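You operate a simulated robot arm through the tools that you are given. There is no shell and no other tool.

You run a simulated robot arm. Do the job below in one go: nothing can be reset, and whatever is moved stays where it is left.

JOB
Swap the cover on the can for the loose one.
Fine: The old cover goes in the red REJECT tray; tighten the green and black cover knobs; leave the clamp shut.

Only the result counts: the job must be done as asked and must still hold three seconds after the hand-in. Knocking over, shifting, dropping, spilling or breaking anything else fails it. A push-on lid holds only when it is set on centred and level and pressed home; a screw cap is set on level and turned clockwise until tight.

ROBOT AND FRAMES
A 6-joint arm with a two-finger gripper, fixed in place. Base frame: the origin is on the floor under the middle of its stand, x ahead of it, y to its left, z up; the work surface is at about z = 780. Lengths are in mm, angles in rad, forces in N, time in s.
It reaches about 940 mm from its shoulder. Its first joint turns from -2.897 to 2.897 rad. Payload 2.54 kg.
The TCP is the grasp point between the finger pads, 30 mm short of the fingertips. In the tool frame z runs along the fingers and y along their closing line. The gripper opens to 116 mm; its body begins 95 mm behind the TCP.
Orientation is told as [roll, pitch, yaw] about the base's x, y, z axes, in that order, counted from this pose: with the fingers straight down and closing along the base's y, the tool's x points along the base's -x, its y along +y and its z along -z.

CONTROLS
- The arm moves only by the tool move_arm. Its argument "deltas" is a list of rows, each a list of 7 numbers: the shift along the base's x, y, z in mm, then the turn, a rotation vector about the base's x, y, z in rad, then the finger opening in mm, from 0 to 116. In form: [[dx, dy, dz, ax, ay, az, hand], ...]. A call has 1 to 20 rows; each row is the pose to reach, as a shift and turn from the pose commanded when the call began. Rows are played at 5 a second. More than 50 mm and 0.15 rad between two rows, or a gripper value outside its range, and nothing of the call is played. Where a pose cannot be reached the arm comes as near as it can. A force on the tool above 40 N (or 10 N above the force at the start of the call, whichever is more), or a blocked arm, ends the call early, and 0.2 s more pass. Each finger travels about 72 mm/s and halts on what it meets, pressing with about 21 N; the grip force reading is that of the motor and also rises with nothing between the fingers. The clock runs only during rows and for 0.2 s after the last one: add rows that repeat a pose to give the fingers time. It gives the time, the measured TCP pose, the force on the tool (base axes), the opening and the grip force at its end, in the units of the frame above (readings bear some noise), with the torque about the TCP (base axes, N m) and any sound that the robot's microphone picked up.
- Cameras (640 x 400 px; columns grow to the right, rows downward): "scene" is fixed at [400.7, 649.2, 1400.9]; the picture's right is [-0.92, 0.40, 0.00], its down [0.37, 0.86, -0.35] and it looks along [-0.14, -0.32, -0.94] (base axes); focal length 214 px, centre (320, 200). "wrist" rides on the gripper at [69, -15, -122] in the tool frame; the picture's right is [0.21, 0.98, 0.00], its down [-0.83, 0.18, -0.53] and it looks along [-0.52, 0.11, 0.85] (tool axes); focal length 251 px, centre (320, 200). There is no depth. A picture from a camera that has moved, and an enlarged one, comes with that camera's place and axes in the base frame and with its lens.
- grab_frame(camera): a new picture of that camera. The clock stands still meanwhile.
- enlarge(camera, box): a new picture of the part [left, top, right, bottom] of that camera's present view, enlarged. The clock stands still meanwhile.
- hand_in(): hands the job in; it is judged then, once.

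Nothing tells you positions but the pictures and the camera data. Unless the task says otherwise, let go and move clear before handing in.

The tools are called after "Emit:" as a command line: name --pt "numbers of a row" for each row, then --argument value for the rest, lists and objects as JSON in quotes. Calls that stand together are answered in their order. move_arm: Moves the arm, as the interface text tells. Its arguments: {"type":"object","properties":{"deltas":{"type":"array","items":{"type":"array","items":{"type":"number"}}}},"required":["deltas"]} The other tools are called the same way: grab_frame (camera) takes a picture; enlarge (camera, box) takes an enlarged picture of a part of a camera's view; hand_in () hands the job in.

At the start:

```text
t: 0.0
ee_pos: [247.6, 467.1, 1148.0]
orientation: [0.001, 0.001, 0.001]
contact_force: [-1.1, 0.6, 1.5]
moment: [0.02, -0.02, -0.02]
width: 115.9
grasp_force: 0.0
```

scene: 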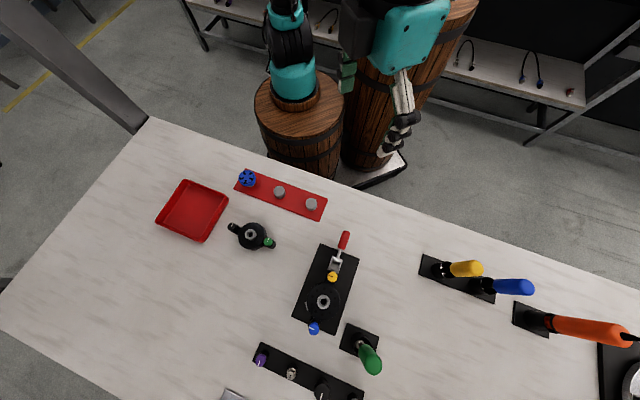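
wrist: 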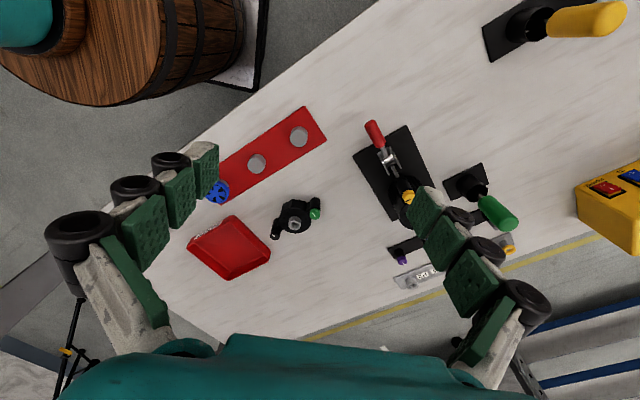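

I see a table with a red tray, a red strip with a blue knob, a loose cover with a green and a black knob, and a black plate holding a can with a clamp. I'll look closer before moving anything.

Emit:
enlarge --camera "scene" --box '[280, 220, 400, 350]'

Emit:
enlarge --camera "scene" --box '[140, 150, 340, 270]'

Emit:
enlarge --camera "scene" --box '[200, 320, 400, 400]'

Emit:
enlarge --camera "wrist" --box '[240, 100, 520, 300]'

```text
3.08 times, centred on (340, 285) of scene
camera zoom: at [400.7, 649.2, 1400.9], right [-0.92, 0.4, 0.0], down [0.37, 0.86, -0.35], along [-0.14, -0.32, -0.94], focal length 660 px, centre (258, -62)
```

zoom: 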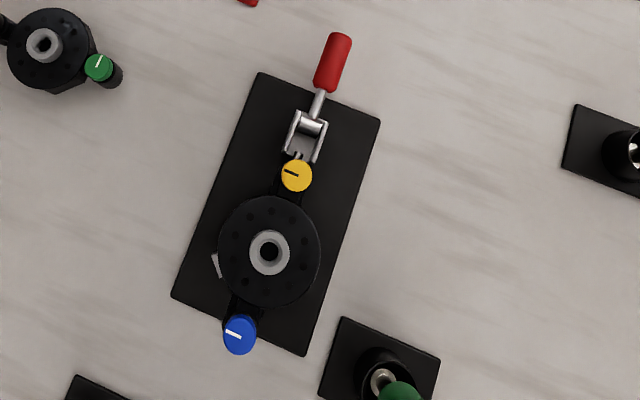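

```text
3.20 times, centred on (240, 210) of scene
camera zoom: at [400.7, 649.2, 1400.9], right [-0.92, 0.4, 0.0], down [0.37, 0.86, -0.35], along [-0.14, -0.32, -0.94], focal length 686 px, centre (576, 168)
```

zoom: 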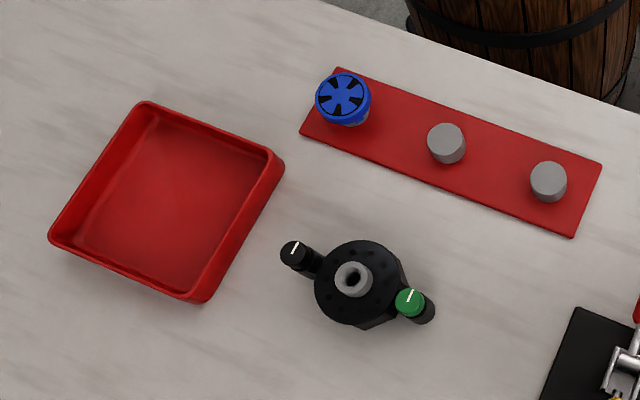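

```text
3.20 times, centred on (300, 360) of scene
camera zoom: at [400.7, 649.2, 1400.9], right [-0.92, 0.4, 0.0], down [0.37, 0.86, -0.35], along [-0.14, -0.32, -0.94], focal length 686 px, centre (384, -312)
```

zoom: 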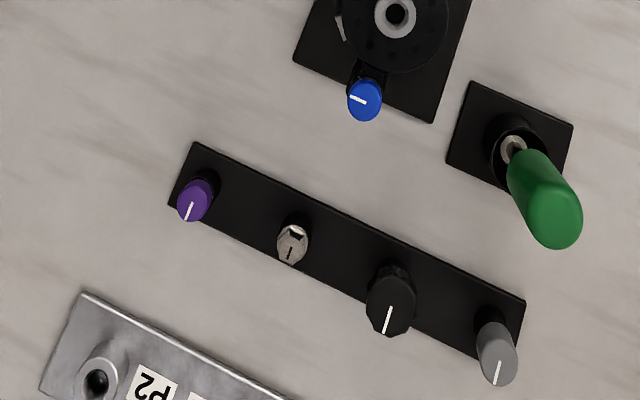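

```text
2.00 times, centred on (380, 200) of wrist
camera zoom: at [179.3, 451.6, 1269.5], right [-0.21, 0.98, 0.0], down [0.83, 0.18, 0.53], along [0.52, 0.12, -0.85], focal length 503 px, centre (200, 200)
```

zoom: 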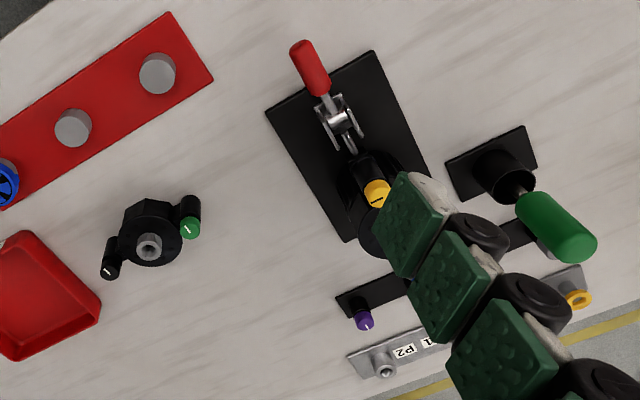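

The can sits on a black plate near (412, 697), with a red-handled clamp beside it and an old cover with yellow and blue knobs. The loose cover is near (527, 468) and the tray near (668, 320). I'll bring the wrist camera over the can to see how everything is held.

Emit:
move_arm --pt "15 35 -10 0 0 0 116" --pt "30 70 -20 0 0 0 116" --pt "45 105 -35 0 0 0 116" --pt "55 140 -60 0 0 0 116" --pt "65 170 -85 0 0 0 116" --pt "72 200 -110 0 0 0 116" --pt "80 212 -130 0 0 0 116" --pt "80 212 -130 0 0 0 116"

Emit:
grab_frame --camera "wrist"

Emit:
grab_frame --camera "scene"

```text
t: 1.8
ee_pos: [329.2, 678.7, 1017.2]
orientation: [0.001, 0.001, 0.001]
contact_force: [0.7, 0.0, -0.4]
moment: [0.01, -0.01, 0.02]
width: 116.0
grasp_force: 0.2
```

```text
taken
camera wrist: at [260.5, 663.0, 1139.6], right [-0.21, 0.98, 0.0], down [0.83, 0.18, 0.53], along [0.52, 0.12, -0.85], focal length 251 px, centre (320, 200)
```

wrist: 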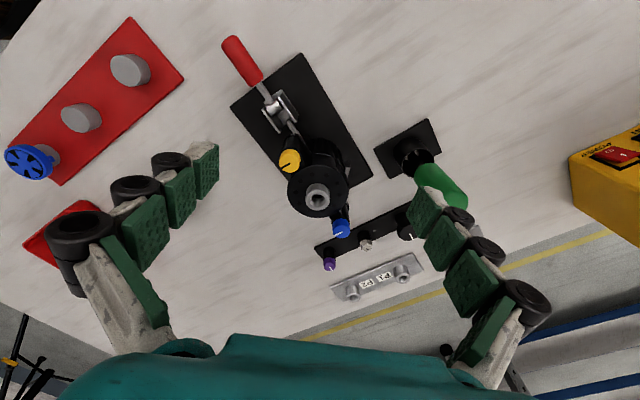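

```text
taken
```

scene: 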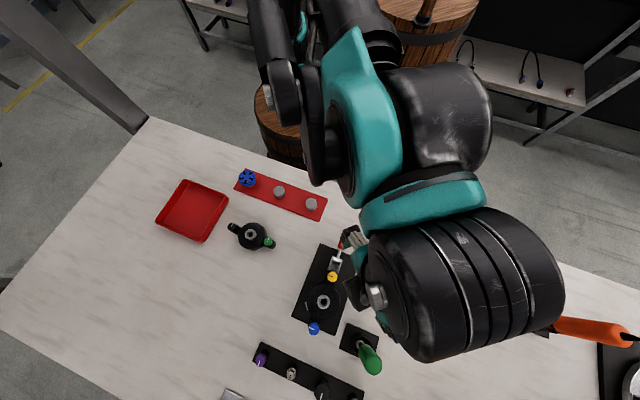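

Emit:
enlarge --camera "wrist" --box '[210, 20, 410, 250]'

Emit:
enlarge --camera "wrist" --box '[260, 120, 380, 250]'

```text
1.74 times, centred on (310, 135) of wrist
camera zoom: at [260.5, 663.0, 1139.6], right [-0.21, 0.98, 0.0], down [0.83, 0.18, 0.53], along [0.52, 0.12, -0.85], focal length 437 px, centre (337, 313)
```

zoom: 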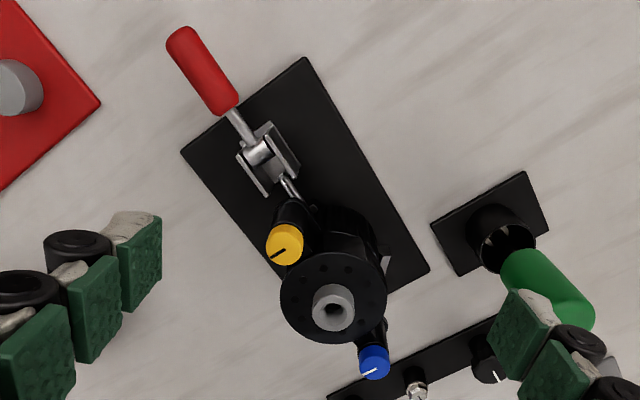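

```text
3.08 times, centred on (320, 185) of wrist
camera zoom: at [260.5, 663.0, 1139.6], right [-0.21, 0.98, 0.0], down [0.83, 0.18, 0.53], along [0.52, 0.12, -0.85], focal length 774 px, centre (320, 246)
```

zoom: 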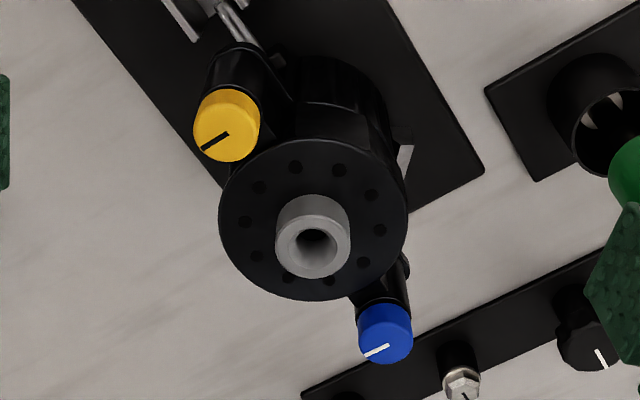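

The clamp reaches in from the yellow-knob side and the cover carries a grey centre hub. The hub top is at about (411, 693, 897), the yellow knob at (372, 655, 881) and the blue at (452, 733, 879). Next I'll look at the loose cover.

Emit:
move_arm --pt "20 -38 0 0 0 0 116" --pt "40 -76 0 0 0 0 116" --pt "60 -114 0 0 0 0 116" --pt "80 -152 -10 0 0 0 116" --pt "100 -190 -30 0 0 0 116" --pt "121 -227 -50 0 0 0 116" --pt "121 -227 -50 0 0 0 116"

Emit:
grab_frame --camera "wrist"

Emit:
enlarge --camera "wrist" --box '[250, 120, 390, 240]'

Emit:
enlarge --camera "scene" --box '[220, 210, 290, 260]'

Emit:
enlarge --camera "scene" --box '[290, 225, 370, 340]'

```text
t: 3.4
ee_pos: [451.8, 450.4, 966.6]
orientation: [0.002, -0.002, 0.0]
contact_force: [-0.8, -0.2, 0.3]
moment: [-0.01, 0.0, -0.01]
width: 116.0
grasp_force: 0.0
```

```text
taken
camera wrist: at [381.9, 435.9, 1088.6], right [-0.21, 0.98, 0.0], down [0.83, 0.18, 0.53], along [0.52, 0.12, -0.85], focal length 251 px, centre (320, 200)
```

wrist: 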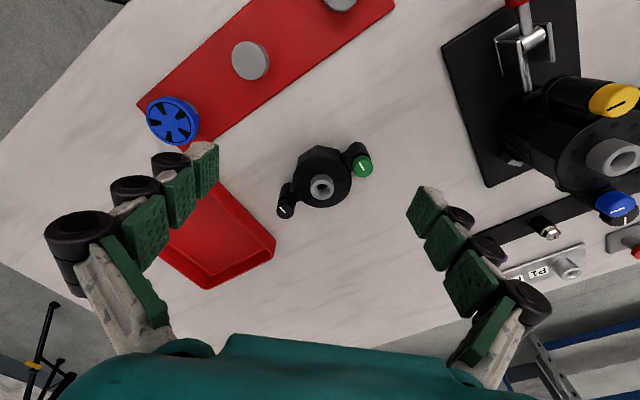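

```text
3.33 times, centred on (320, 180) of wrist
camera zoom: at [381.9, 435.9, 1088.6], right [-0.21, 0.98, 0.0], down [0.83, 0.18, 0.53], along [0.52, 0.12, -0.85], focal length 838 px, centre (320, 267)
```

zoom: 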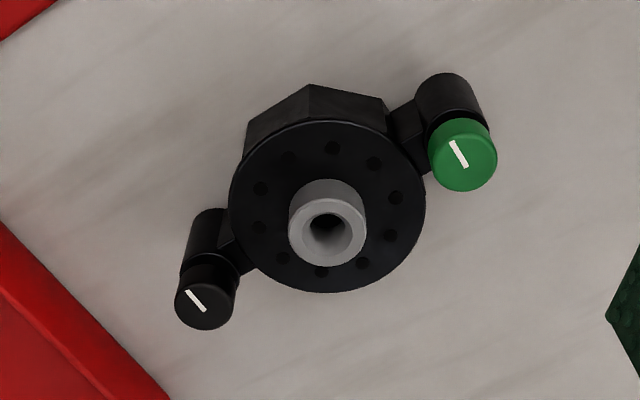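

```text
8.00 times, centred on (255, 235) of scene
camera zoom: at [400.7, 649.2, 1400.9], right [-0.92, 0.4, 0.0], down [0.37, 0.86, -0.35], along [-0.14, -0.32, -0.94], focal length 1716 px, centre (840, -80)
```

zoom: 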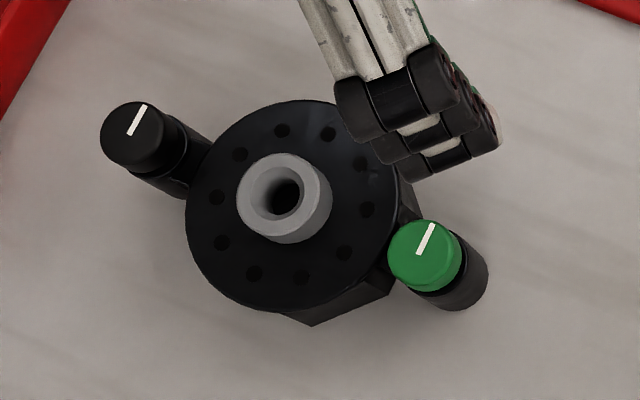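

```text
3.48 times, centred on (330, 282) of scene
camera zoom: at [400.7, 649.2, 1400.9], right [-0.92, 0.4, 0.0], down [0.37, 0.86, -0.35], along [-0.14, -0.32, -0.94], focal length 746 px, centre (285, -87)
```

zoom: 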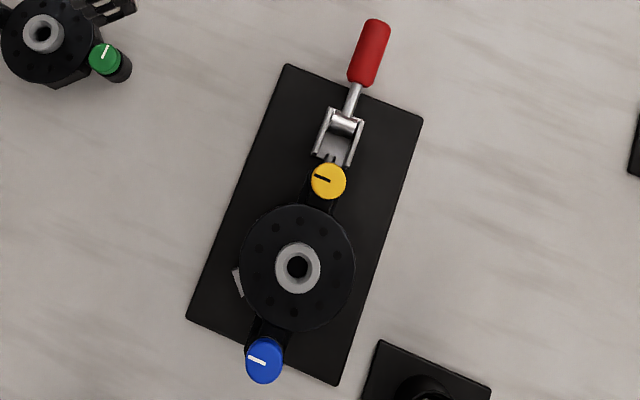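

The loose cover sits on the table with its hub top near (530, 468, 820), and its knobs stand higher relative to the hub than those on the can. I'll tilt the hand for a side view of the loose cover.

Emit:
move_arm --pt "-10 -5 -20 0 -0.12 0 116" --pt "-18 -10 -45 0 -0.25 0 116" --pt "-27 -15 -70 0 -0.38 0 116" --pt "-36 -20 -95 0 -0.5 0 116" --pt "-36 -20 -95 0 -0.5 0 116"

Emit:
grab_frame --camera "wrist"

Emit:
enlarge --camera "wrist" --box '[240, 120, 400, 220]'

```text
t: 4.6
ee_pos: [414.9, 429.3, 871.1]
orientation: [0.003, -0.502, -0.001]
contact_force: [-0.1, -0.3, 0.6]
moment: [0.0, -0.01, 0.01]
width: 116.0
grasp_force: 0.0
```

```text
taken
camera wrist: at [294.7, 414.5, 945.6], right [-0.19, 0.98, -0.1], down [0.47, 0.18, 0.87], along [0.86, 0.12, -0.49], focal length 251 px, centre (320, 200)
```

wrist: 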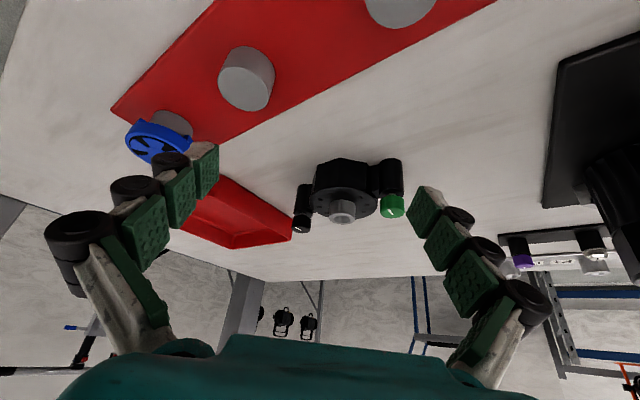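

```text
4.00 times, centred on (320, 170) of wrist
camera zoom: at [294.7, 414.5, 945.6], right [-0.19, 0.98, -0.1], down [0.47, 0.18, 0.87], along [0.86, 0.12, -0.49], focal length 1006 px, centre (320, 320)
```

zoom: 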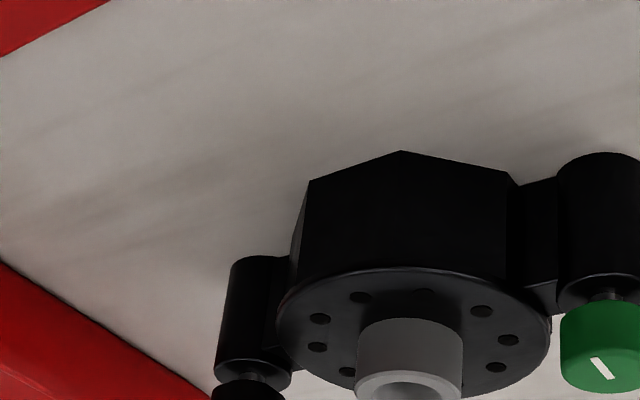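

Seen from the side (the picture is upside down), the loose cover has an octagonal skirt. Its two side sleeves carry knobs that are backed out, with the shank showing. Now a side view of the can.

Emit:
move_arm --pt "-15 20 40 0 0 0 116" --pt "-30 55 60 0 0 0 116" --pt "-50 95 65 0 0 0 116" --pt "-70 135 65 0 0 0 116" --pt "-90 175 65 0 0 0 116" --pt "-110 210 60 0 0 0 116" --pt "-119 227 55 0 0 0 116" --pt "-119 227 55 0 0 0 116"

Emit:
grab_frame --camera "wrist"

Emit:
enlarge --camera "wrist" --box '[240, 90, 400, 220]'

```text
t: 6.4
ee_pos: [295.7, 656.5, 926.4]
orientation: [0.0, -0.501, -0.001]
contact_force: [-0.1, -0.6, 0.4]
moment: [-0.01, -0.03, -0.01]
width: 115.9
grasp_force: 0.1
```

```text
taken
camera wrist: at [176.1, 642.4, 1001.1], right [-0.19, 0.98, -0.1], down [0.47, 0.18, 0.86], along [0.86, 0.12, -0.49], focal length 251 px, centre (320, 200)
```

wrist: 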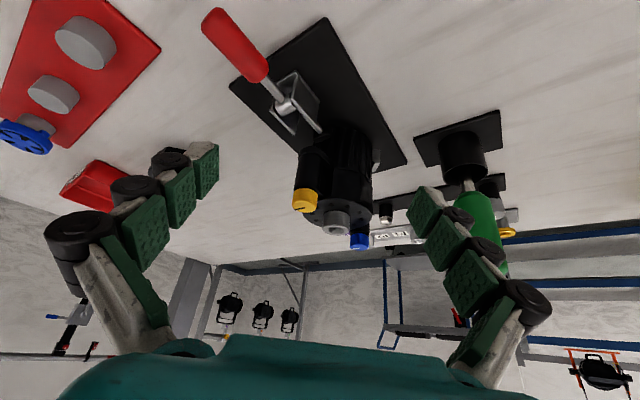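

```text
3.08 times, centred on (320, 155) of wrist
camera zoom: at [176.1, 642.4, 1001.1], right [-0.19, 0.98, -0.1], down [0.47, 0.18, 0.86], along [0.86, 0.12, -0.49], focal length 774 px, centre (320, 338)
```

zoom: 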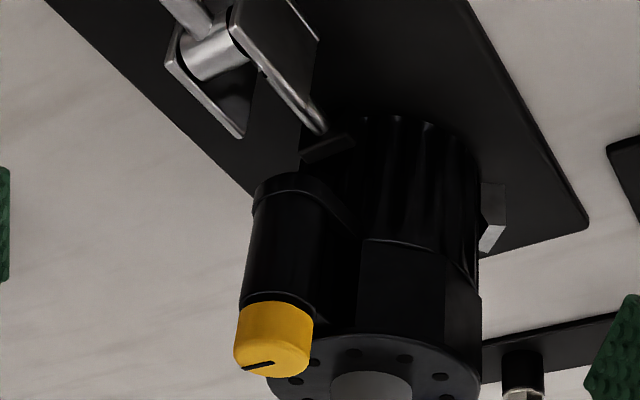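

The can body is held by the clamp's plunger against a grey stop, and the old cover's octagonal skirt sits over the can top with both knobs screwed down. The clamp is low (below about z = 830) and can stay shut. I'll straighten the hand and hover above the yellow knob to check the alignment.

Emit:
move_arm --pt "0 0 25 0 0.12 0 116" --pt "0 0 45 0 0.25 0 116" --pt "20 0 60 0 0.38 0 116" --pt "40 -2 60 0 0.5 0 116" --pt "60 -3 60 0 0.5 0 116" --pt "79 -3 60 0 0.5 0 116" --pt "79 -3 60 0 0.5 0 116"

Emit:
grab_frame --camera "wrist"

```text
t: 8.0
ee_pos: [376.1, 656.3, 985.2]
orientation: [0.002, -0.001, 0.0]
contact_force: [-0.8, 0.3, -0.3]
moment: [0.04, 0.02, -0.01]
width: 116.0
grasp_force: 0.1
```

```text
taken
camera wrist: at [305.9, 640.6, 1107.6], right [-0.21, 0.98, 0.0], down [0.83, 0.18, 0.53], along [0.52, 0.12, -0.85], focal length 251 px, centre (320, 200)
```

wrist: 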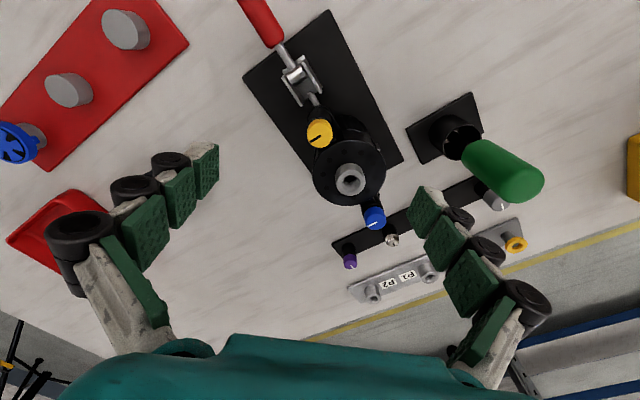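

The yellow knob sits straight under the hand. Now I'll turn the hand 45° so the fingers close across the line of the knobs.

Emit:
move_arm --pt "0 0 0 0 0 0.14 110" --pt "0 0 0 0 0 0.28 100" --pt "-1 0 0 0 0 0.42 90" --pt "-2 0 0 0 0 0.56 80" --pt "-3 0 0 0 0 0.7 70" --pt "-3 0 0 0 0 0.785 60" --pt "-3 0 0 0 0 0.785 60"

Emit:
grab_frame --camera "wrist"

Emit:
enlarge --camera "wrist" --box '[250, 90, 390, 210]'

```text
t: 9.6
ee_pos: [370.3, 654.2, 986.8]
orientation: [0.003, 0.001, 0.785]
contact_force: [0.0, 0.1, -0.1]
moment: [-0.02, -0.02, 0.01]
width: 60.0
grasp_force: 0.1
```

```text
taken
camera wrist: at [332.1, 596.2, 1108.7], right [-0.84, 0.54, 0.0], down [0.46, 0.71, 0.53], along [0.29, 0.45, -0.85], focal length 251 px, centre (320, 200)
```

wrist: 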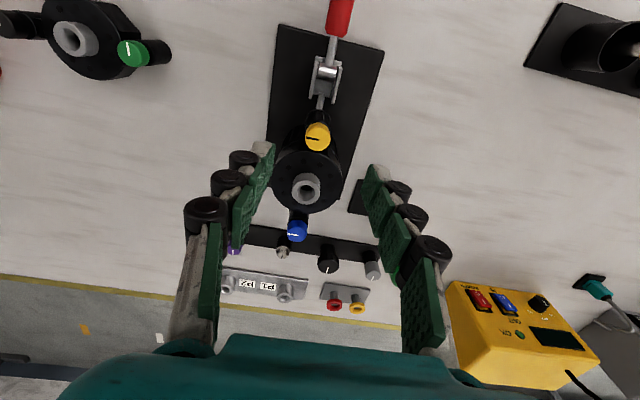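

```text
3.33 times, centred on (320, 150) of wrist
camera zoom: at [332.1, 596.2, 1108.7], right [-0.84, 0.54, 0.0], down [0.46, 0.71, 0.53], along [0.29, 0.45, -0.85], focal length 838 px, centre (320, 367)
```

zoom: 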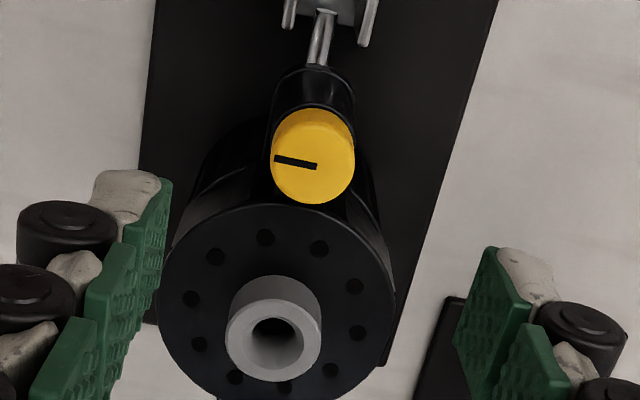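

The knob top is near (372.8, 656, 894) and the hub near (411, 693), consistent across views. I'll turn the hand back to get more sweep, narrow the opening, and come down around the yellow knob.

Emit:
move_arm --pt "2.5 1.8 0 0 0 -0.14 50" --pt "2.5 1.8 0 0 0 -0.28 42" --pt "2.5 1.8 0 0 0 -0.42 42" --pt "2.5 1.8 0 0 0 -0.56 42" --pt "2.5 1.8 0 0 0 -0.7 42" --pt "2.5 1.8 0 0 0 -0.84 42" --pt "2.5 1.8 0 0 0 -0.98 42" --pt "2.5 1.8 0 0 0 -1.045 42" --pt "2.5 1.8 -25 0 0 -1.045 42" --pt "2.5 1.8 -45 0 0 -1.045 42" --pt "2.5 1.8 -45 0 0 -1.045 42"

Emit:
grab_frame --camera "wrist"

Emit:
enlarge --camera "scene" --box '[290, 225, 370, 340]'

```text
t: 12.0
ee_pos: [373.8, 657.8, 942.0]
orientation: [0.002, 0.0, -0.26]
contact_force: [0.1, 0.2, 0.5]
moment: [0.01, 0.03, 0.06]
width: 42.1
grasp_force: 0.1
```

```text
taken
camera wrist: at [303.1, 660.4, 1063.4], right [0.04, 1.0, 0.0], down [0.84, -0.04, 0.53], along [0.53, -0.02, -0.85], focal length 251 px, centre (320, 200)
```

wrist: 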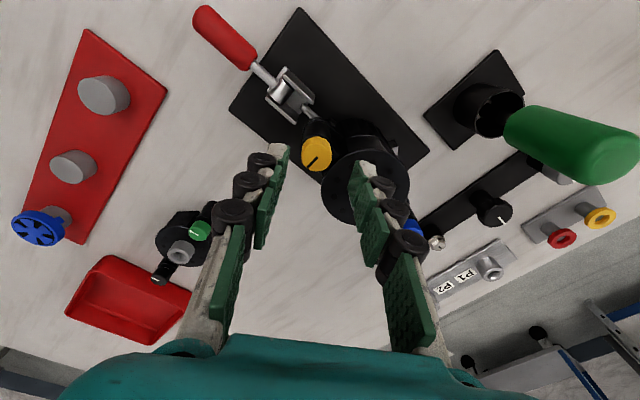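

```text
3.48 times, centred on (330, 282) of scene
camera zoom: at [400.7, 649.2, 1400.9], right [-0.92, 0.4, 0.0], down [0.37, 0.86, -0.35], along [-0.14, -0.32, -0.94], focal length 746 px, centre (285, -87)
```

zoom: 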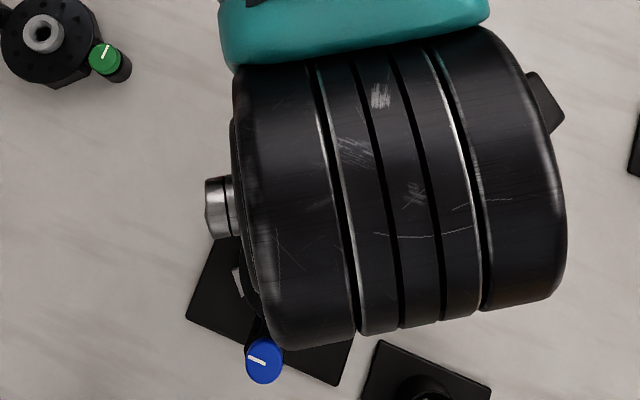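

Emit:
enlarge --camera "wrist" --box '[270, 110, 370, 200]'

```text
4.44 times, centred on (320, 155) of wrist
camera zoom: at [303.1, 660.4, 1063.4], right [0.04, 1.0, 0.0], down [0.84, -0.04, 0.53], along [0.53, -0.02, -0.85], focal length 1118 px, centre (320, 400)
```

zoom: 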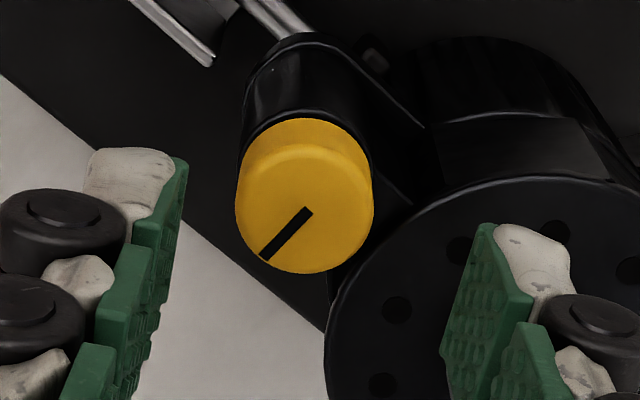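

The knob is about 2.5 mm to the −y side of the hand's axis. I'll correct that, lower to put the fingertips just above the cover disc, and close on the knob.

Emit:
move_arm --pt "-0.6 -2.5 -10 0 0 0 42" --pt "-0.6 -2.5 -22 0 0 0 42" --pt "-0.6 -2.5 -31 0 0 0 42" --pt "-0.6 -2.5 -31 0 0 0 42" --pt "-0.6 -2.5 -31 0 0 0 10" --pt "-0.6 -2.5 -31 0 0 0 0" --pt "-0.6 -2.5 -31 0 0 0 0"

Emit:
enlarge --camera "wrist" --box '[260, 90, 380, 210]'

```text
t: 13.3
ee_pos: [372.1, 655.0, 914.8]
orientation: [0.005, -0.002, -0.262]
contact_force: [-2.0, -4.7, 10.3]
moment: [-0.04, -0.07, 0.03]
width: 20.7
grasp_force: 21.2
stopped in row 6: the force on the tool passed its limit at 49 N (the readings are from after the stop); the commanded pose is now the measured one
```

```text
3.33 times, centred on (320, 150) of wrist
camera zoom: at [301.9, 657.7, 1035.4], right [0.04, 1.0, 0.0], down [0.84, -0.04, 0.54], along [0.53, -0.02, -0.84], focal length 838 px, centre (320, 367)
```

zoom: 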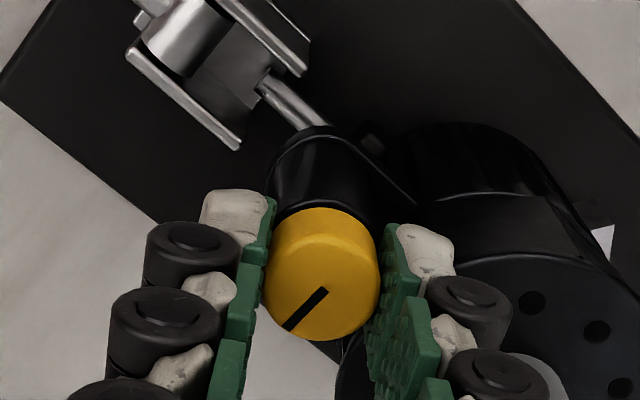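

The fingers have the yellow knob (20.7 mm wide). I'll try a counter-clockwise turn and watch the force.

Emit:
move_arm --pt "0 0 0 0 0 0.1 0" --pt "0 0 0 0 0 0.2 0" --pt "0 0 0 0 0 0.3 0" --pt "0 0 0 0 0 0.4 0" --pt "0 0 0 0 0 0.5 0" --pt "0 0 0 0 0 0.6 0"

Emit:
enlarge --camera "wrist" --box '[260, 90, 380, 210]'

```text
t: 14.7
ee_pos: [373.5, 654.2, 913.2]
orientation: [0.004, -0.004, 0.343]
contact_force: [0.9, 0.6, 12.6]
moment: [0.15, -0.23, -0.07]
width: 20.7
grasp_force: 20.8
```

```text
3.33 times, centred on (320, 150) of wrist
camera zoom: at [312.8, 617.3, 1035.3], right [-0.53, 0.85, 0.0], down [0.72, 0.45, 0.54], along [0.45, 0.29, -0.84], focal length 838 px, centre (320, 367)
```

zoom: 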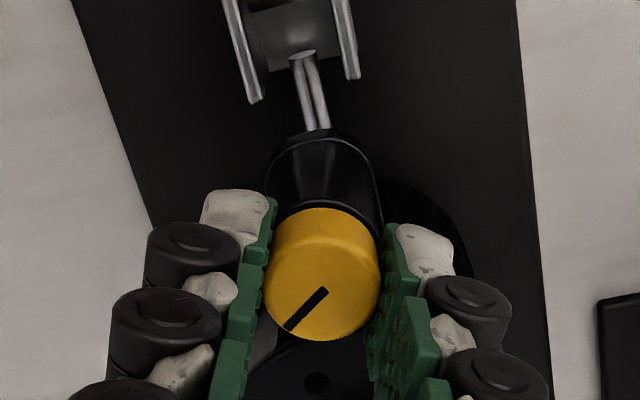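

The mark turned with the fingers, so the knob is unscrewing with little torque. I'll keep turning, rising slightly to ease the upward force.

Emit:
move_arm --pt "0 0 0.3 0 0 0.12 0" --pt "0 0 0.6 0 0 0.24 0" --pt "0 0 0.9 0 0 0.36 0" --pt "0 0 1.2 0 0 0.48 0" --pt "0 0 1.5 0 0 0.6 0" --pt "0 0 1.7 0 0 0.72 0" --pt "0 0 1.9 0 0 0.84 0" --pt "0 0 2.1 0 0 0.96 0" --pt "0 0 2.3 0 0 1.08 0" --pt "0 0 2.5 0 0 1.2 0" --pt "0 0 2.7 0 0 1.32 0" --pt "0 0 2.9 0 0 1.44 0" --pt "0 0 2.9 0 0 1.49 0"

Emit:
enlarge --camera "wrist" --box '[260, 90, 380, 210]'

```text
t: 17.5
ee_pos: [371.4, 655.6, 915.3]
orientation: [0.004, 0.0, 1.831]
contact_force: [-14.8, 6.8, -4.6]
moment: [0.4, 0.35, -0.01]
width: 20.6
grasp_force: 21.2
```

```text
3.33 times, centred on (320, 150) of wrist
camera zoom: at [405.1, 593.0, 1037.5], right [-0.89, -0.46, 0.0], down [-0.39, 0.75, 0.54], along [-0.25, 0.47, -0.84], focal length 838 px, centre (320, 367)
```

zoom: 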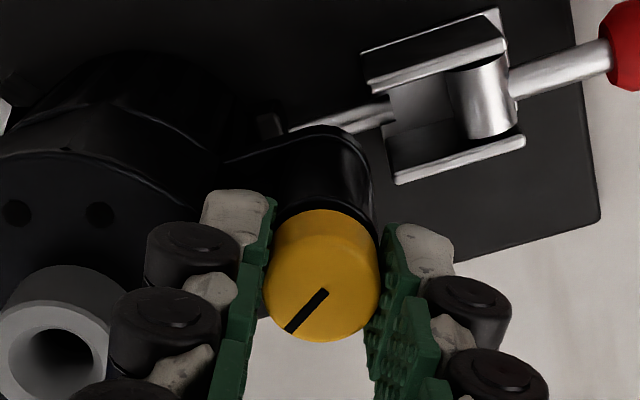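

The knob has turned about 2.1 rad. I'll open slightly, rise clear, and look at how far it has backed out.

Emit:
move_arm --pt "0 0 0 0 0 0 30" --pt "0 0 0 0 0 0 30" --pt "0 0 15 0 0 0 30" --pt "0 0 30 0 0 0 36" --pt "0 0 30 0 0 -0.14 42" --pt "0 0 30 0 0 -0.28 42" --pt "0 0 30 0 0 -0.42 42" --pt "0 0 30 0 0 -0.56 42" --pt "0 0 30 0 0 -0.7 42" --pt "0 0 30 0 0 -0.84 42" --pt "0 0 30 0 0 -0.98 42" --pt "0 0 30 0 0 -1.12 42" --pt "0 0 30 0 0 -1.26 42" --pt "0 0 30 0 0 -1.4 42" --pt "0 0 30 0 0 -1.54 42" --pt "0 0 30 0 0 -1.68 42" --pt "0 0 30 0 0 -1.82 42" --pt "0 0 30 0 0 -1.96 42" --pt "0 0 30 0 0 -2.09 42"

Emit:
enlarge --camera "wrist" --box '[270, 110, 370, 200]'

```text
t: 21.5
ee_pos: [372.8, 655.0, 946.0]
orientation: [0.004, 0.001, -0.264]
contact_force: [0.9, 0.0, 0.1]
moment: [0.0, 0.03, -0.02]
width: 42.2
grasp_force: 0.1
```

```text
4.44 times, centred on (320, 155) of wrist
camera zoom: at [301.9, 658.3, 1068.0], right [0.05, 1.0, 0.0], down [0.84, -0.04, 0.54], along [0.53, -0.02, -0.84], focal length 1118 px, centre (320, 400)
```

zoom: 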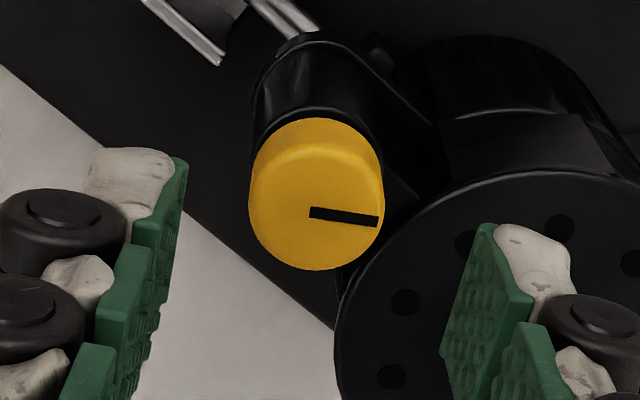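

The knob turned about 120° and the mark confirms it. I'll try a longer sweep from a yaw of about −1.3.

Emit:
move_arm --pt "0 0 0 0 0 -0.14 42" --pt "0 0 0 0 0 -0.28 42" --pt "0 0 0 0 0 -0.42 42" --pt "0 0 0 0 0 -0.56 42" --pt "0 0 0 0 0 -0.7 42" --pt "0 0 0 0 0 -0.84 42" --pt "0 0 0 0 0 -0.98 42" --pt "0 0 0 0 0 -1.05 42" --pt "0 0 -12 0 0 -1.05 42" --pt "0 0 -24 0 0 -1.05 42" --pt "0 0 -31 0 0 -1.05 42" --pt "0 0 -31 0 0 -1.05 30" --pt "0 0 -31 0 0 -1.05 18" --pt "0 0 -31 0 0 -1.05 0" --pt "0 0 -31 0 0 -1.05 0"

Emit:
enlarge --camera "wrist" --box '[260, 90, 380, 210]'

```text
t: 24.7
ee_pos: [372.4, 656.1, 917.2]
orientation: [0.003, 0.0, -1.309]
contact_force: [-9.0, -3.4, -1.1]
moment: [-0.14, 0.23, -0.02]
width: 20.8
grasp_force: 21.2
```

```text
3.33 times, centred on (320, 150) of wrist
camera zoom: at [339.0, 718.5, 1038.1], right [0.89, 0.46, 0.0], down [0.39, -0.75, 0.54], along [0.25, -0.47, -0.84], focal length 838 px, centre (320, 367)
```

zoom: 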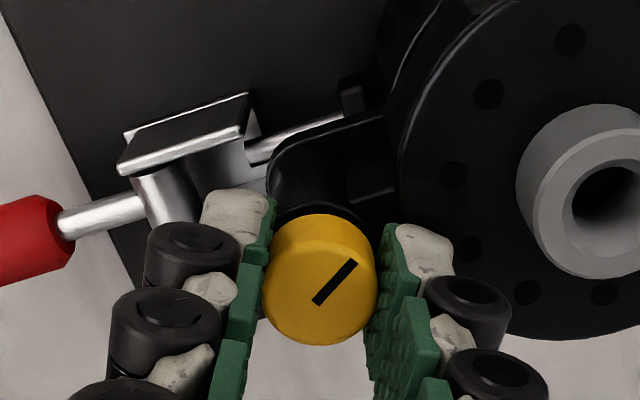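

Gripped again at a yaw of −1.31. Now a long counter-clockwise sweep.

Emit:
move_arm --pt "0 0 0 0 0 0.14 0" --pt "0 0 0 0 0 0.28 0" --pt "0 0 0 0 0 0.42 0" --pt "0 0 0.2 0 0 0.56 0" --pt "0 0 0.3 0 0 0.7 0" --pt "0 0 0.4 0 0 0.84 0" --pt "0 0 0.5 0 0 0.98 0" --pt "0 0 0.6 0 0 1.12 0" --pt "0 0 0.7 0 0 1.26 0" --pt "0 0 0.8 0 0 1.4 0" --pt "0 0 0.9 0 0 1.54 0" --pt "0 0 1.0 0 0 1.68 0" --pt "0 0 1.1 0 0 1.82 0" --pt "0 0 1.2 0 0 1.96 0" --pt "0 0 1.3 0 0 2.1 0" --pt "0 0 1.4 0 0 2.24 0" --pt "0 0 1.5 0 0 2.38 0" --pt "0 0 1.5 0 0 2.52 0" --pt "0 0 1.5 0 0 2.66 0" --pt "0 0 1.5 0 0 2.8 0"

Emit:
enlarge --camera "wrist" --box '[260, 90, 380, 210]'

```text
t: 28.9
ee_pos: [372.8, 654.2, 916.0]
orientation: [0.002, -0.002, 1.494]
contact_force: [-9.5, 3.4, 14.0]
moment: [0.31, 0.23, -0.01]
width: 20.4
grasp_force: 20.9
```

```text
3.33 times, centred on (320, 150) of wrist
camera zoom: at [382.3, 585.5, 1038.2], right [-0.99, -0.14, 0.0], down [-0.11, 0.84, 0.54], along [-0.08, 0.53, -0.84], focal length 838 px, centre (320, 367)
```

zoom: 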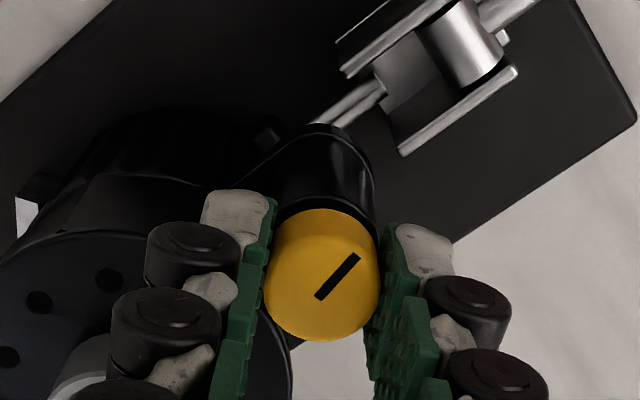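

The mark moves with the fingers and resistance stays low. I'll finish this sweep, release, and check how far the knob has come up.

Emit:
move_arm --pt "0 0 0 0 0 0.14 0" --pt "0 0 0 0 0 0.28 0" --pt "0 0 0 0 0 0.34 0" --pt "0 0 0 0 0 0.34 30" --pt "0 0 0 0 0 0.34 30" --pt "0 0 15 0 0 0.34 30" --pt "0 0 28 0 0 0.34 36" --pt "0 0 28 0 0 0.2 42" --pt "0 0 28 0 0 0.06 42" --pt "0 0 28 0 0 -0.08 42" --pt "0 0 28 0 0 -0.22 42" --pt "0 0 28 0 0 -0.36 42" --pt "0 0 28 0 0 -0.5 42" --pt "0 0 28 0 0 -0.64 42" --pt "0 0 28 0 0 -0.78 42" --pt "0 0 28 0 0 -0.92 42" --pt "0 0 28 0 0 -1.06 42" --pt "0 0 28 0 0 -1.2 42" --pt "0 0 28 0 0 -1.34 42" --pt "0 0 28 0 0 -1.48 42"

Emit:
enlarge --camera "wrist" --box '[270, 110, 370, 200]'

```text
t: 33.1
ee_pos: [372.4, 655.1, 943.6]
orientation: [0.002, 0.0, 0.008]
contact_force: [-0.2, -0.5, -0.5]
moment: [0.01, 0.0, 0.02]
width: 41.9
grasp_force: 0.1
```

```text
4.44 times, centred on (320, 155) of wrist
camera zoom: at [303.7, 639.5, 1066.1], right [-0.22, 0.98, 0.0], down [0.82, 0.19, 0.54], along [0.52, 0.12, -0.84], focal length 1118 px, centre (320, 400)
```

zoom: 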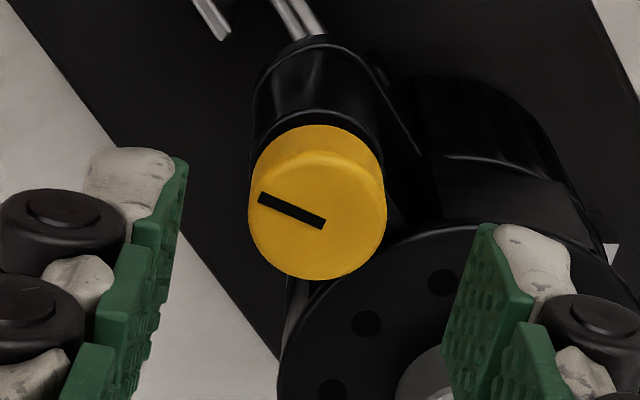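

Emit:
enlarge --camera "wrist" --box '[298, 120, 342, 180]'

Emit:
enlarge --camera "scene" --box '[235, 225, 285, 260]'

```text
6.67 times, centred on (320, 150) of wrist
camera zoom: at [303.7, 639.5, 1066.1], right [-0.22, 0.98, 0.0], down [0.82, 0.19, 0.54], along [0.52, 0.12, -0.84], focal length 1676 px, centre (320, 533)
```

zoom: 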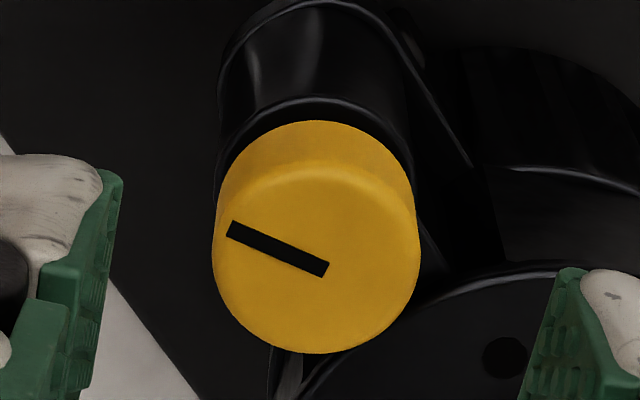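

```text
11.43 times, centred on (260, 242) of scene
camera zoom: at [400.7, 649.2, 1400.9], right [-0.92, 0.4, 0.0], down [0.37, 0.86, -0.35], along [-0.14, -0.32, -0.94], focal length 2451 px, centre (1006, -286)
```

zoom: 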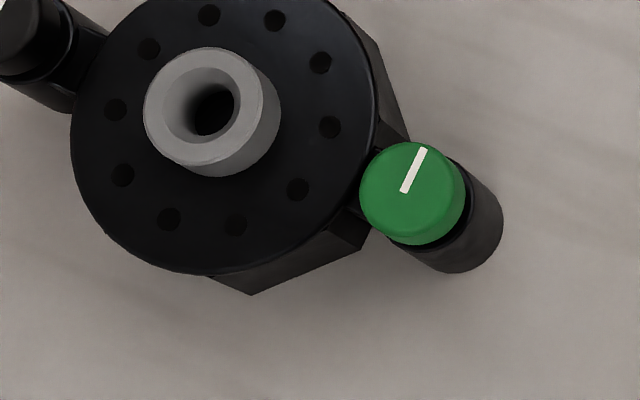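

The knob has risen perhaps 2–3 mm, while the knobs on the loose cover show roughly 8 mm of shank. I'll keep unscrewing the yellow one.

Emit:
move_arm --pt "0 0 0 0 0 -0.14 42" --pt "0 0 0 0 0 -0.28 42" --pt "0 0 0 0 0 -0.42 42" --pt "0 0 0 0 0 -0.56 42" --pt "0 0 0 0 0 -0.7 42" --pt "0 0 0 0 0 -0.84 42" --pt "0 0 0 0 0 -0.98 42" --pt "0 0 0 0 0 -1.12 42" --pt "0 0 0 0 0 -1.26 42" --pt "0 0 0 0 0 -1.32 42" --pt "0 0 -12 0 0 -1.32 42" --pt "0 0 -20 0 0 -1.32 42" --pt "0 0 -26 0 0 -1.32 42" --pt "0 0 -26 0 0 -1.32 30" --pt "0 0 -26 0 0 -1.32 18" --pt "0 0 -26 0 0 -1.32 0" --pt "0 0 -26 0 0 -1.32 0"

Emit:
move_arm --pt "0 0 0 0 0 0.145 0" --pt "0 0 0 0 0 0.29 0" --pt "0 0 0.2 0 0 0.435 0" --pt "0 0 0.3 0 0 0.58 0" --pt "0 0 0.4 0 0 0.725 0" --pt "0 0 0.5 0 0 0.87 0" --pt "0 0 0.6 0 0 1.015 0" --pt "0 0 0.7 0 0 1.16 0" --pt "0 0 0.8 0 0 1.305 0" --pt "0 0 0.9 0 0 1.45 0" --pt "0 0 1.0 0 0 1.595 0" --pt "0 0 1.1 0 0 1.74 0" --pt "0 0 1.2 0 0 1.885 0" --pt "0 0 1.3 0 0 2.03 0" --pt "0 0 1.4 0 0 2.175 0" --pt "0 0 1.5 0 0 2.32 0" --pt "0 0 1.6 0 0 2.465 0" --pt "0 0 1.7 0 0 2.61 0" --pt "0 0 1.7 0 0 2.755 0" --pt "0 0 1.7 0 0 2.9 0"

Emit:
enlarge --camera "wrist" --box '[260, 90, 380, 210]'

```text
t: 36.7
ee_pos: [372.6, 656.1, 918.6]
orientation: [0.004, 0.001, -1.31]
contact_force: [-9.6, -4.5, -0.5]
moment: [-0.15, 0.26, -0.03]
width: 20.4
grasp_force: 21.2
```

```text
t: 40.9
ee_pos: [372.4, 655.6, 920.1]
orientation: [0.003, 0.001, 1.591]
contact_force: [-4.7, 1.2, 0.1]
moment: [0.02, 0.12, -0.2]
width: 20.7
grasp_force: 21.0
```

```text
3.33 times, centred on (320, 150) of wrist
camera zoom: at [389.2, 586.9, 1042.3], right [-0.97, -0.24, 0.0], down [-0.2, 0.82, 0.53], along [-0.13, 0.52, -0.84], focal length 838 px, centre (320, 367)
```

zoom: 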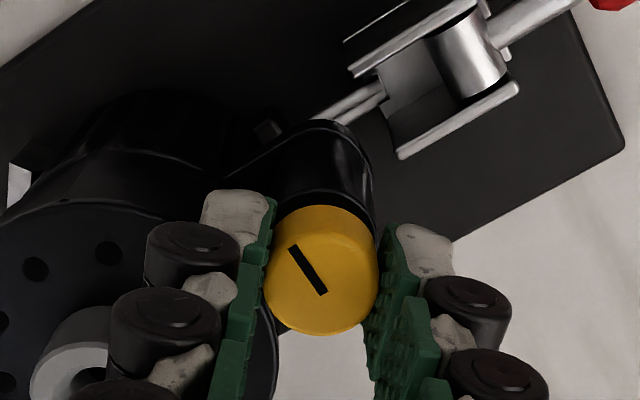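

The torque rose to 0.2 N·m and the mark has come back to its starting direction, so the yellow knob has reached its fully loosened stop after one full turn. I'll release it and move over the blue knob.

Emit:
move_arm --pt "0 0 0 0 0 0 34" --pt "0 0 0 0 0 0 34" --pt "0 0 18 0 0 0 36" --pt "0 0 36 0 0 -0.1 42" --pt "10 10 40 0 0 -0.24 42" --pt "20 19 40 0 0 -0.38 42" --pt "30 29 40 0 0 -0.52 42" --pt "40 38 40 0 0 -0.66 42" --pt "50 48 40 0 0 -0.8 42" --pt "60 58 40 0 0 -0.94 42" --pt "70 67 40 0 0 -1.08 42" --pt "79 76 40 0 0 -1.22 42" --pt "79 76 40 0 0 -1.36 42" --pt "79 76 40 0 0 -1.5 42" --pt "79 76 40 0 0 -1.59 42" --pt "79 76 30 0 0 -1.59 42" --pt "79 76 30 0 0 -1.59 42"

Emit:
grab_frame --camera "wrist"

Emit:
enlarge --camera "wrist" --box '[270, 110, 370, 200]'

Emit:
enlarge --camera "scene" --box '[290, 225, 370, 340]'

```text
t: 44.5
ee_pos: [453.5, 732.7, 951.2]
orientation: [0.004, -0.001, -0.002]
contact_force: [0.7, -0.4, -0.4]
moment: [0.0, 0.01, 0.0]
width: 42.2
grasp_force: 0.1
```

```text
taken
camera wrist: at [382.9, 716.3, 1072.8], right [-0.21, 0.98, 0.0], down [0.83, 0.18, 0.54], along [0.52, 0.12, -0.84], focal length 251 px, centre (320, 200)
```

wrist: 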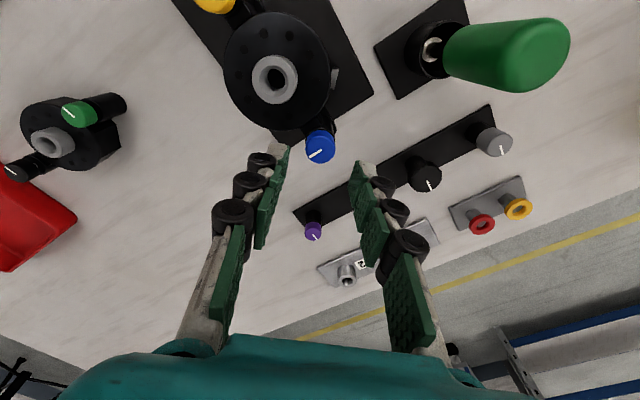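

```text
4.44 times, centred on (320, 155) of wrist
camera zoom: at [382.9, 716.3, 1072.8], right [-0.21, 0.98, 0.0], down [0.83, 0.18, 0.54], along [0.52, 0.12, -0.84], focal length 1118 px, centre (320, 400)
```

zoom: 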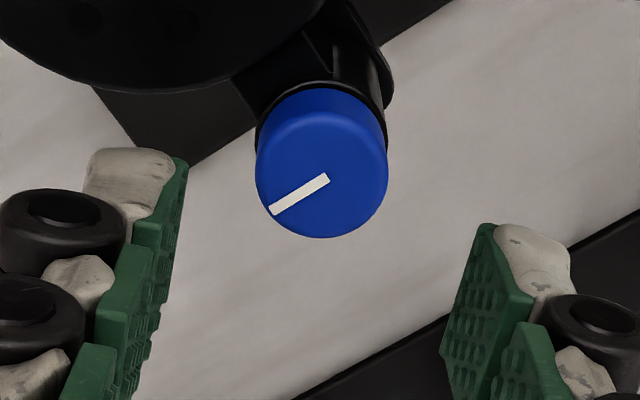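

```text
3.48 times, centred on (330, 282) of scene
camera zoom: at [400.7, 649.2, 1400.9], right [-0.92, 0.4, 0.0], down [0.37, 0.86, -0.35], along [-0.14, -0.32, -0.94], focal length 746 px, centre (285, -87)
```

zoom: 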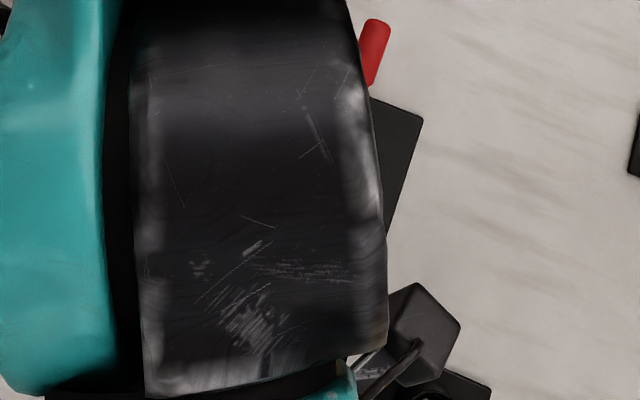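

The blue knob is centred under the hand to within a millimetre. Same procedure: turn back to a yaw of −1.31, descend, grip and sweep counter-clockwise.

Emit:
move_arm --pt "-0.5 0 0 0 0 -0.14 42" --pt "-0.5 0 0 0 0 -0.28 42" --pt "-0.5 0 0 0 0 -0.42 42" --pt "-0.5 0 0 0 0 -0.56 42" --pt "-0.5 0 0 0 0 -0.7 42" --pt "-0.5 0 0 0 0 -0.84 42" --pt "-0.5 0 0 0 0 -0.98 42" --pt "-0.5 0 0 0 0 -1.12 42" --pt "-0.5 0 0 0 0 -1.26 42" --pt "-0.5 0 0 0 0 -1.31 42" --pt "-0.5 0 -12 0 0 -1.31 42" --pt "-0.5 0 -24 0 0 -1.31 42" --pt "-0.5 0 -35 0 0 -1.31 42" --pt "-0.5 0 -35 0 0 -1.31 42"

Emit:
enlarge --camera "wrist" --box '[260, 90, 380, 210]'

```text
t: 47.5
ee_pos: [450.9, 732.3, 914.2]
orientation: [0.005, -0.001, -1.312]
contact_force: [0.1, -1.2, -0.5]
moment: [0.03, 0.0, 0.03]
width: 42.0
grasp_force: 0.0
```

```text
3.33 times, centred on (320, 150) of wrist
camera zoom: at [417.7, 794.4, 1036.4], right [0.89, 0.46, 0.0], down [0.39, -0.75, 0.54], along [0.25, -0.47, -0.84], focal length 838 px, centre (320, 367)
```

zoom: 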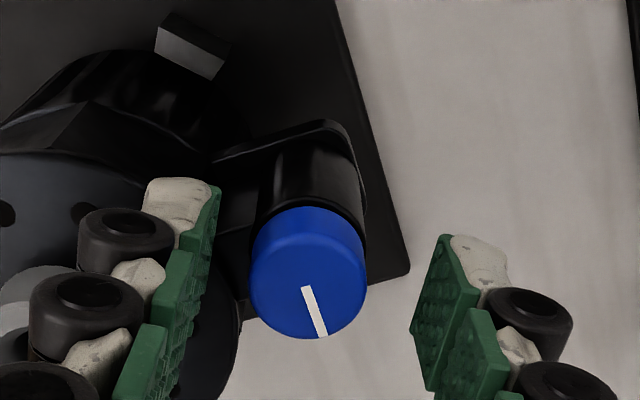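

Up close the knob is about 2 mm off toward −x/−y, so I'll nudge over and close on it.

Emit:
move_arm --pt "-1.0 -2.0 0 0 0 0 42" --pt "-1.0 -2.0 0 0 0 0 30" --pt "-1.0 -2.0 0 0 0 0 18" --pt "-1.0 -2.0 0 0 0 0 0" --pt "-1.0 -2.0 0 0 0 0 0"

Emit:
move_arm --pt "0 0 0 0 0 0.145 0" --pt "0 0 0 0 0 0.29 0" --pt "0 0 0.2 0 0 0.435 0" --pt "0 0 0.3 0 0 0.58 0" --pt "0 0 0.4 0 0 0.725 0" --pt "0 0 0.5 0 0 0.87 0" --pt "0 0 0.6 0 0 1.015 0" --pt "0 0 0.7 0 0 1.16 0" --pt "0 0 0.8 0 0 1.305 0" --pt "0 0 0.9 0 0 1.45 0" --pt "0 0 1.0 0 0 1.595 0" --pt "0 0 1.1 0 0 1.74 0" --pt "0 0 1.2 0 0 1.885 0" --pt "0 0 1.3 0 0 2.03 0" --pt "0 0 1.4 0 0 2.175 0" --pt "0 0 1.5 0 0 2.32 0" --pt "0 0 1.6 0 0 2.465 0" --pt "0 0 1.7 0 0 2.61 0" --pt "0 0 1.8 0 0 2.755 0" --pt "0 0 1.8 0 0 2.9 0"

Emit:
enlarge --camera "wrist" --box '[260, 90, 380, 210]'

```text
t: 48.7
ee_pos: [448.8, 728.4, 916.4]
orientation: [0.004, -0.003, -1.311]
contact_force: [-9.6, -4.9, -1.5]
moment: [-0.18, 0.3, 0.07]
width: 20.7
grasp_force: 21.0
```

```text
t: 52.9
ee_pos: [448.8, 729.3, 917.6]
orientation: [0.004, -0.001, 1.595]
contact_force: [-26.5, 11.9, 0.9]
moment: [0.14, 0.65, 0.04]
width: 20.7
grasp_force: 20.8
```

```text
3.33 times, centred on (320, 150) of wrist
camera zoom: at [466.2, 661.3, 1039.0], right [-0.97, -0.24, 0.0], down [-0.2, 0.82, 0.53], along [-0.13, 0.52, -0.85], focal length 838 px, centre (320, 367)
```

zoom: 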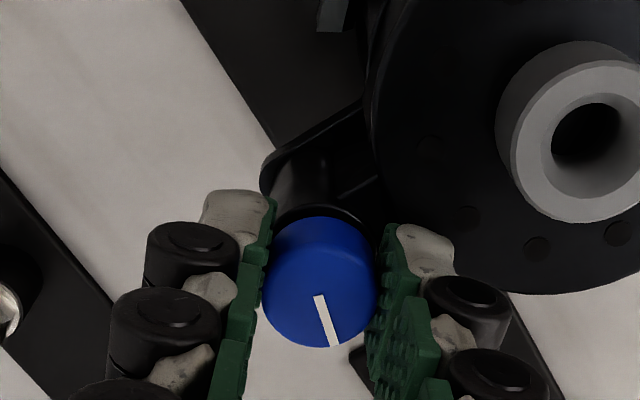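

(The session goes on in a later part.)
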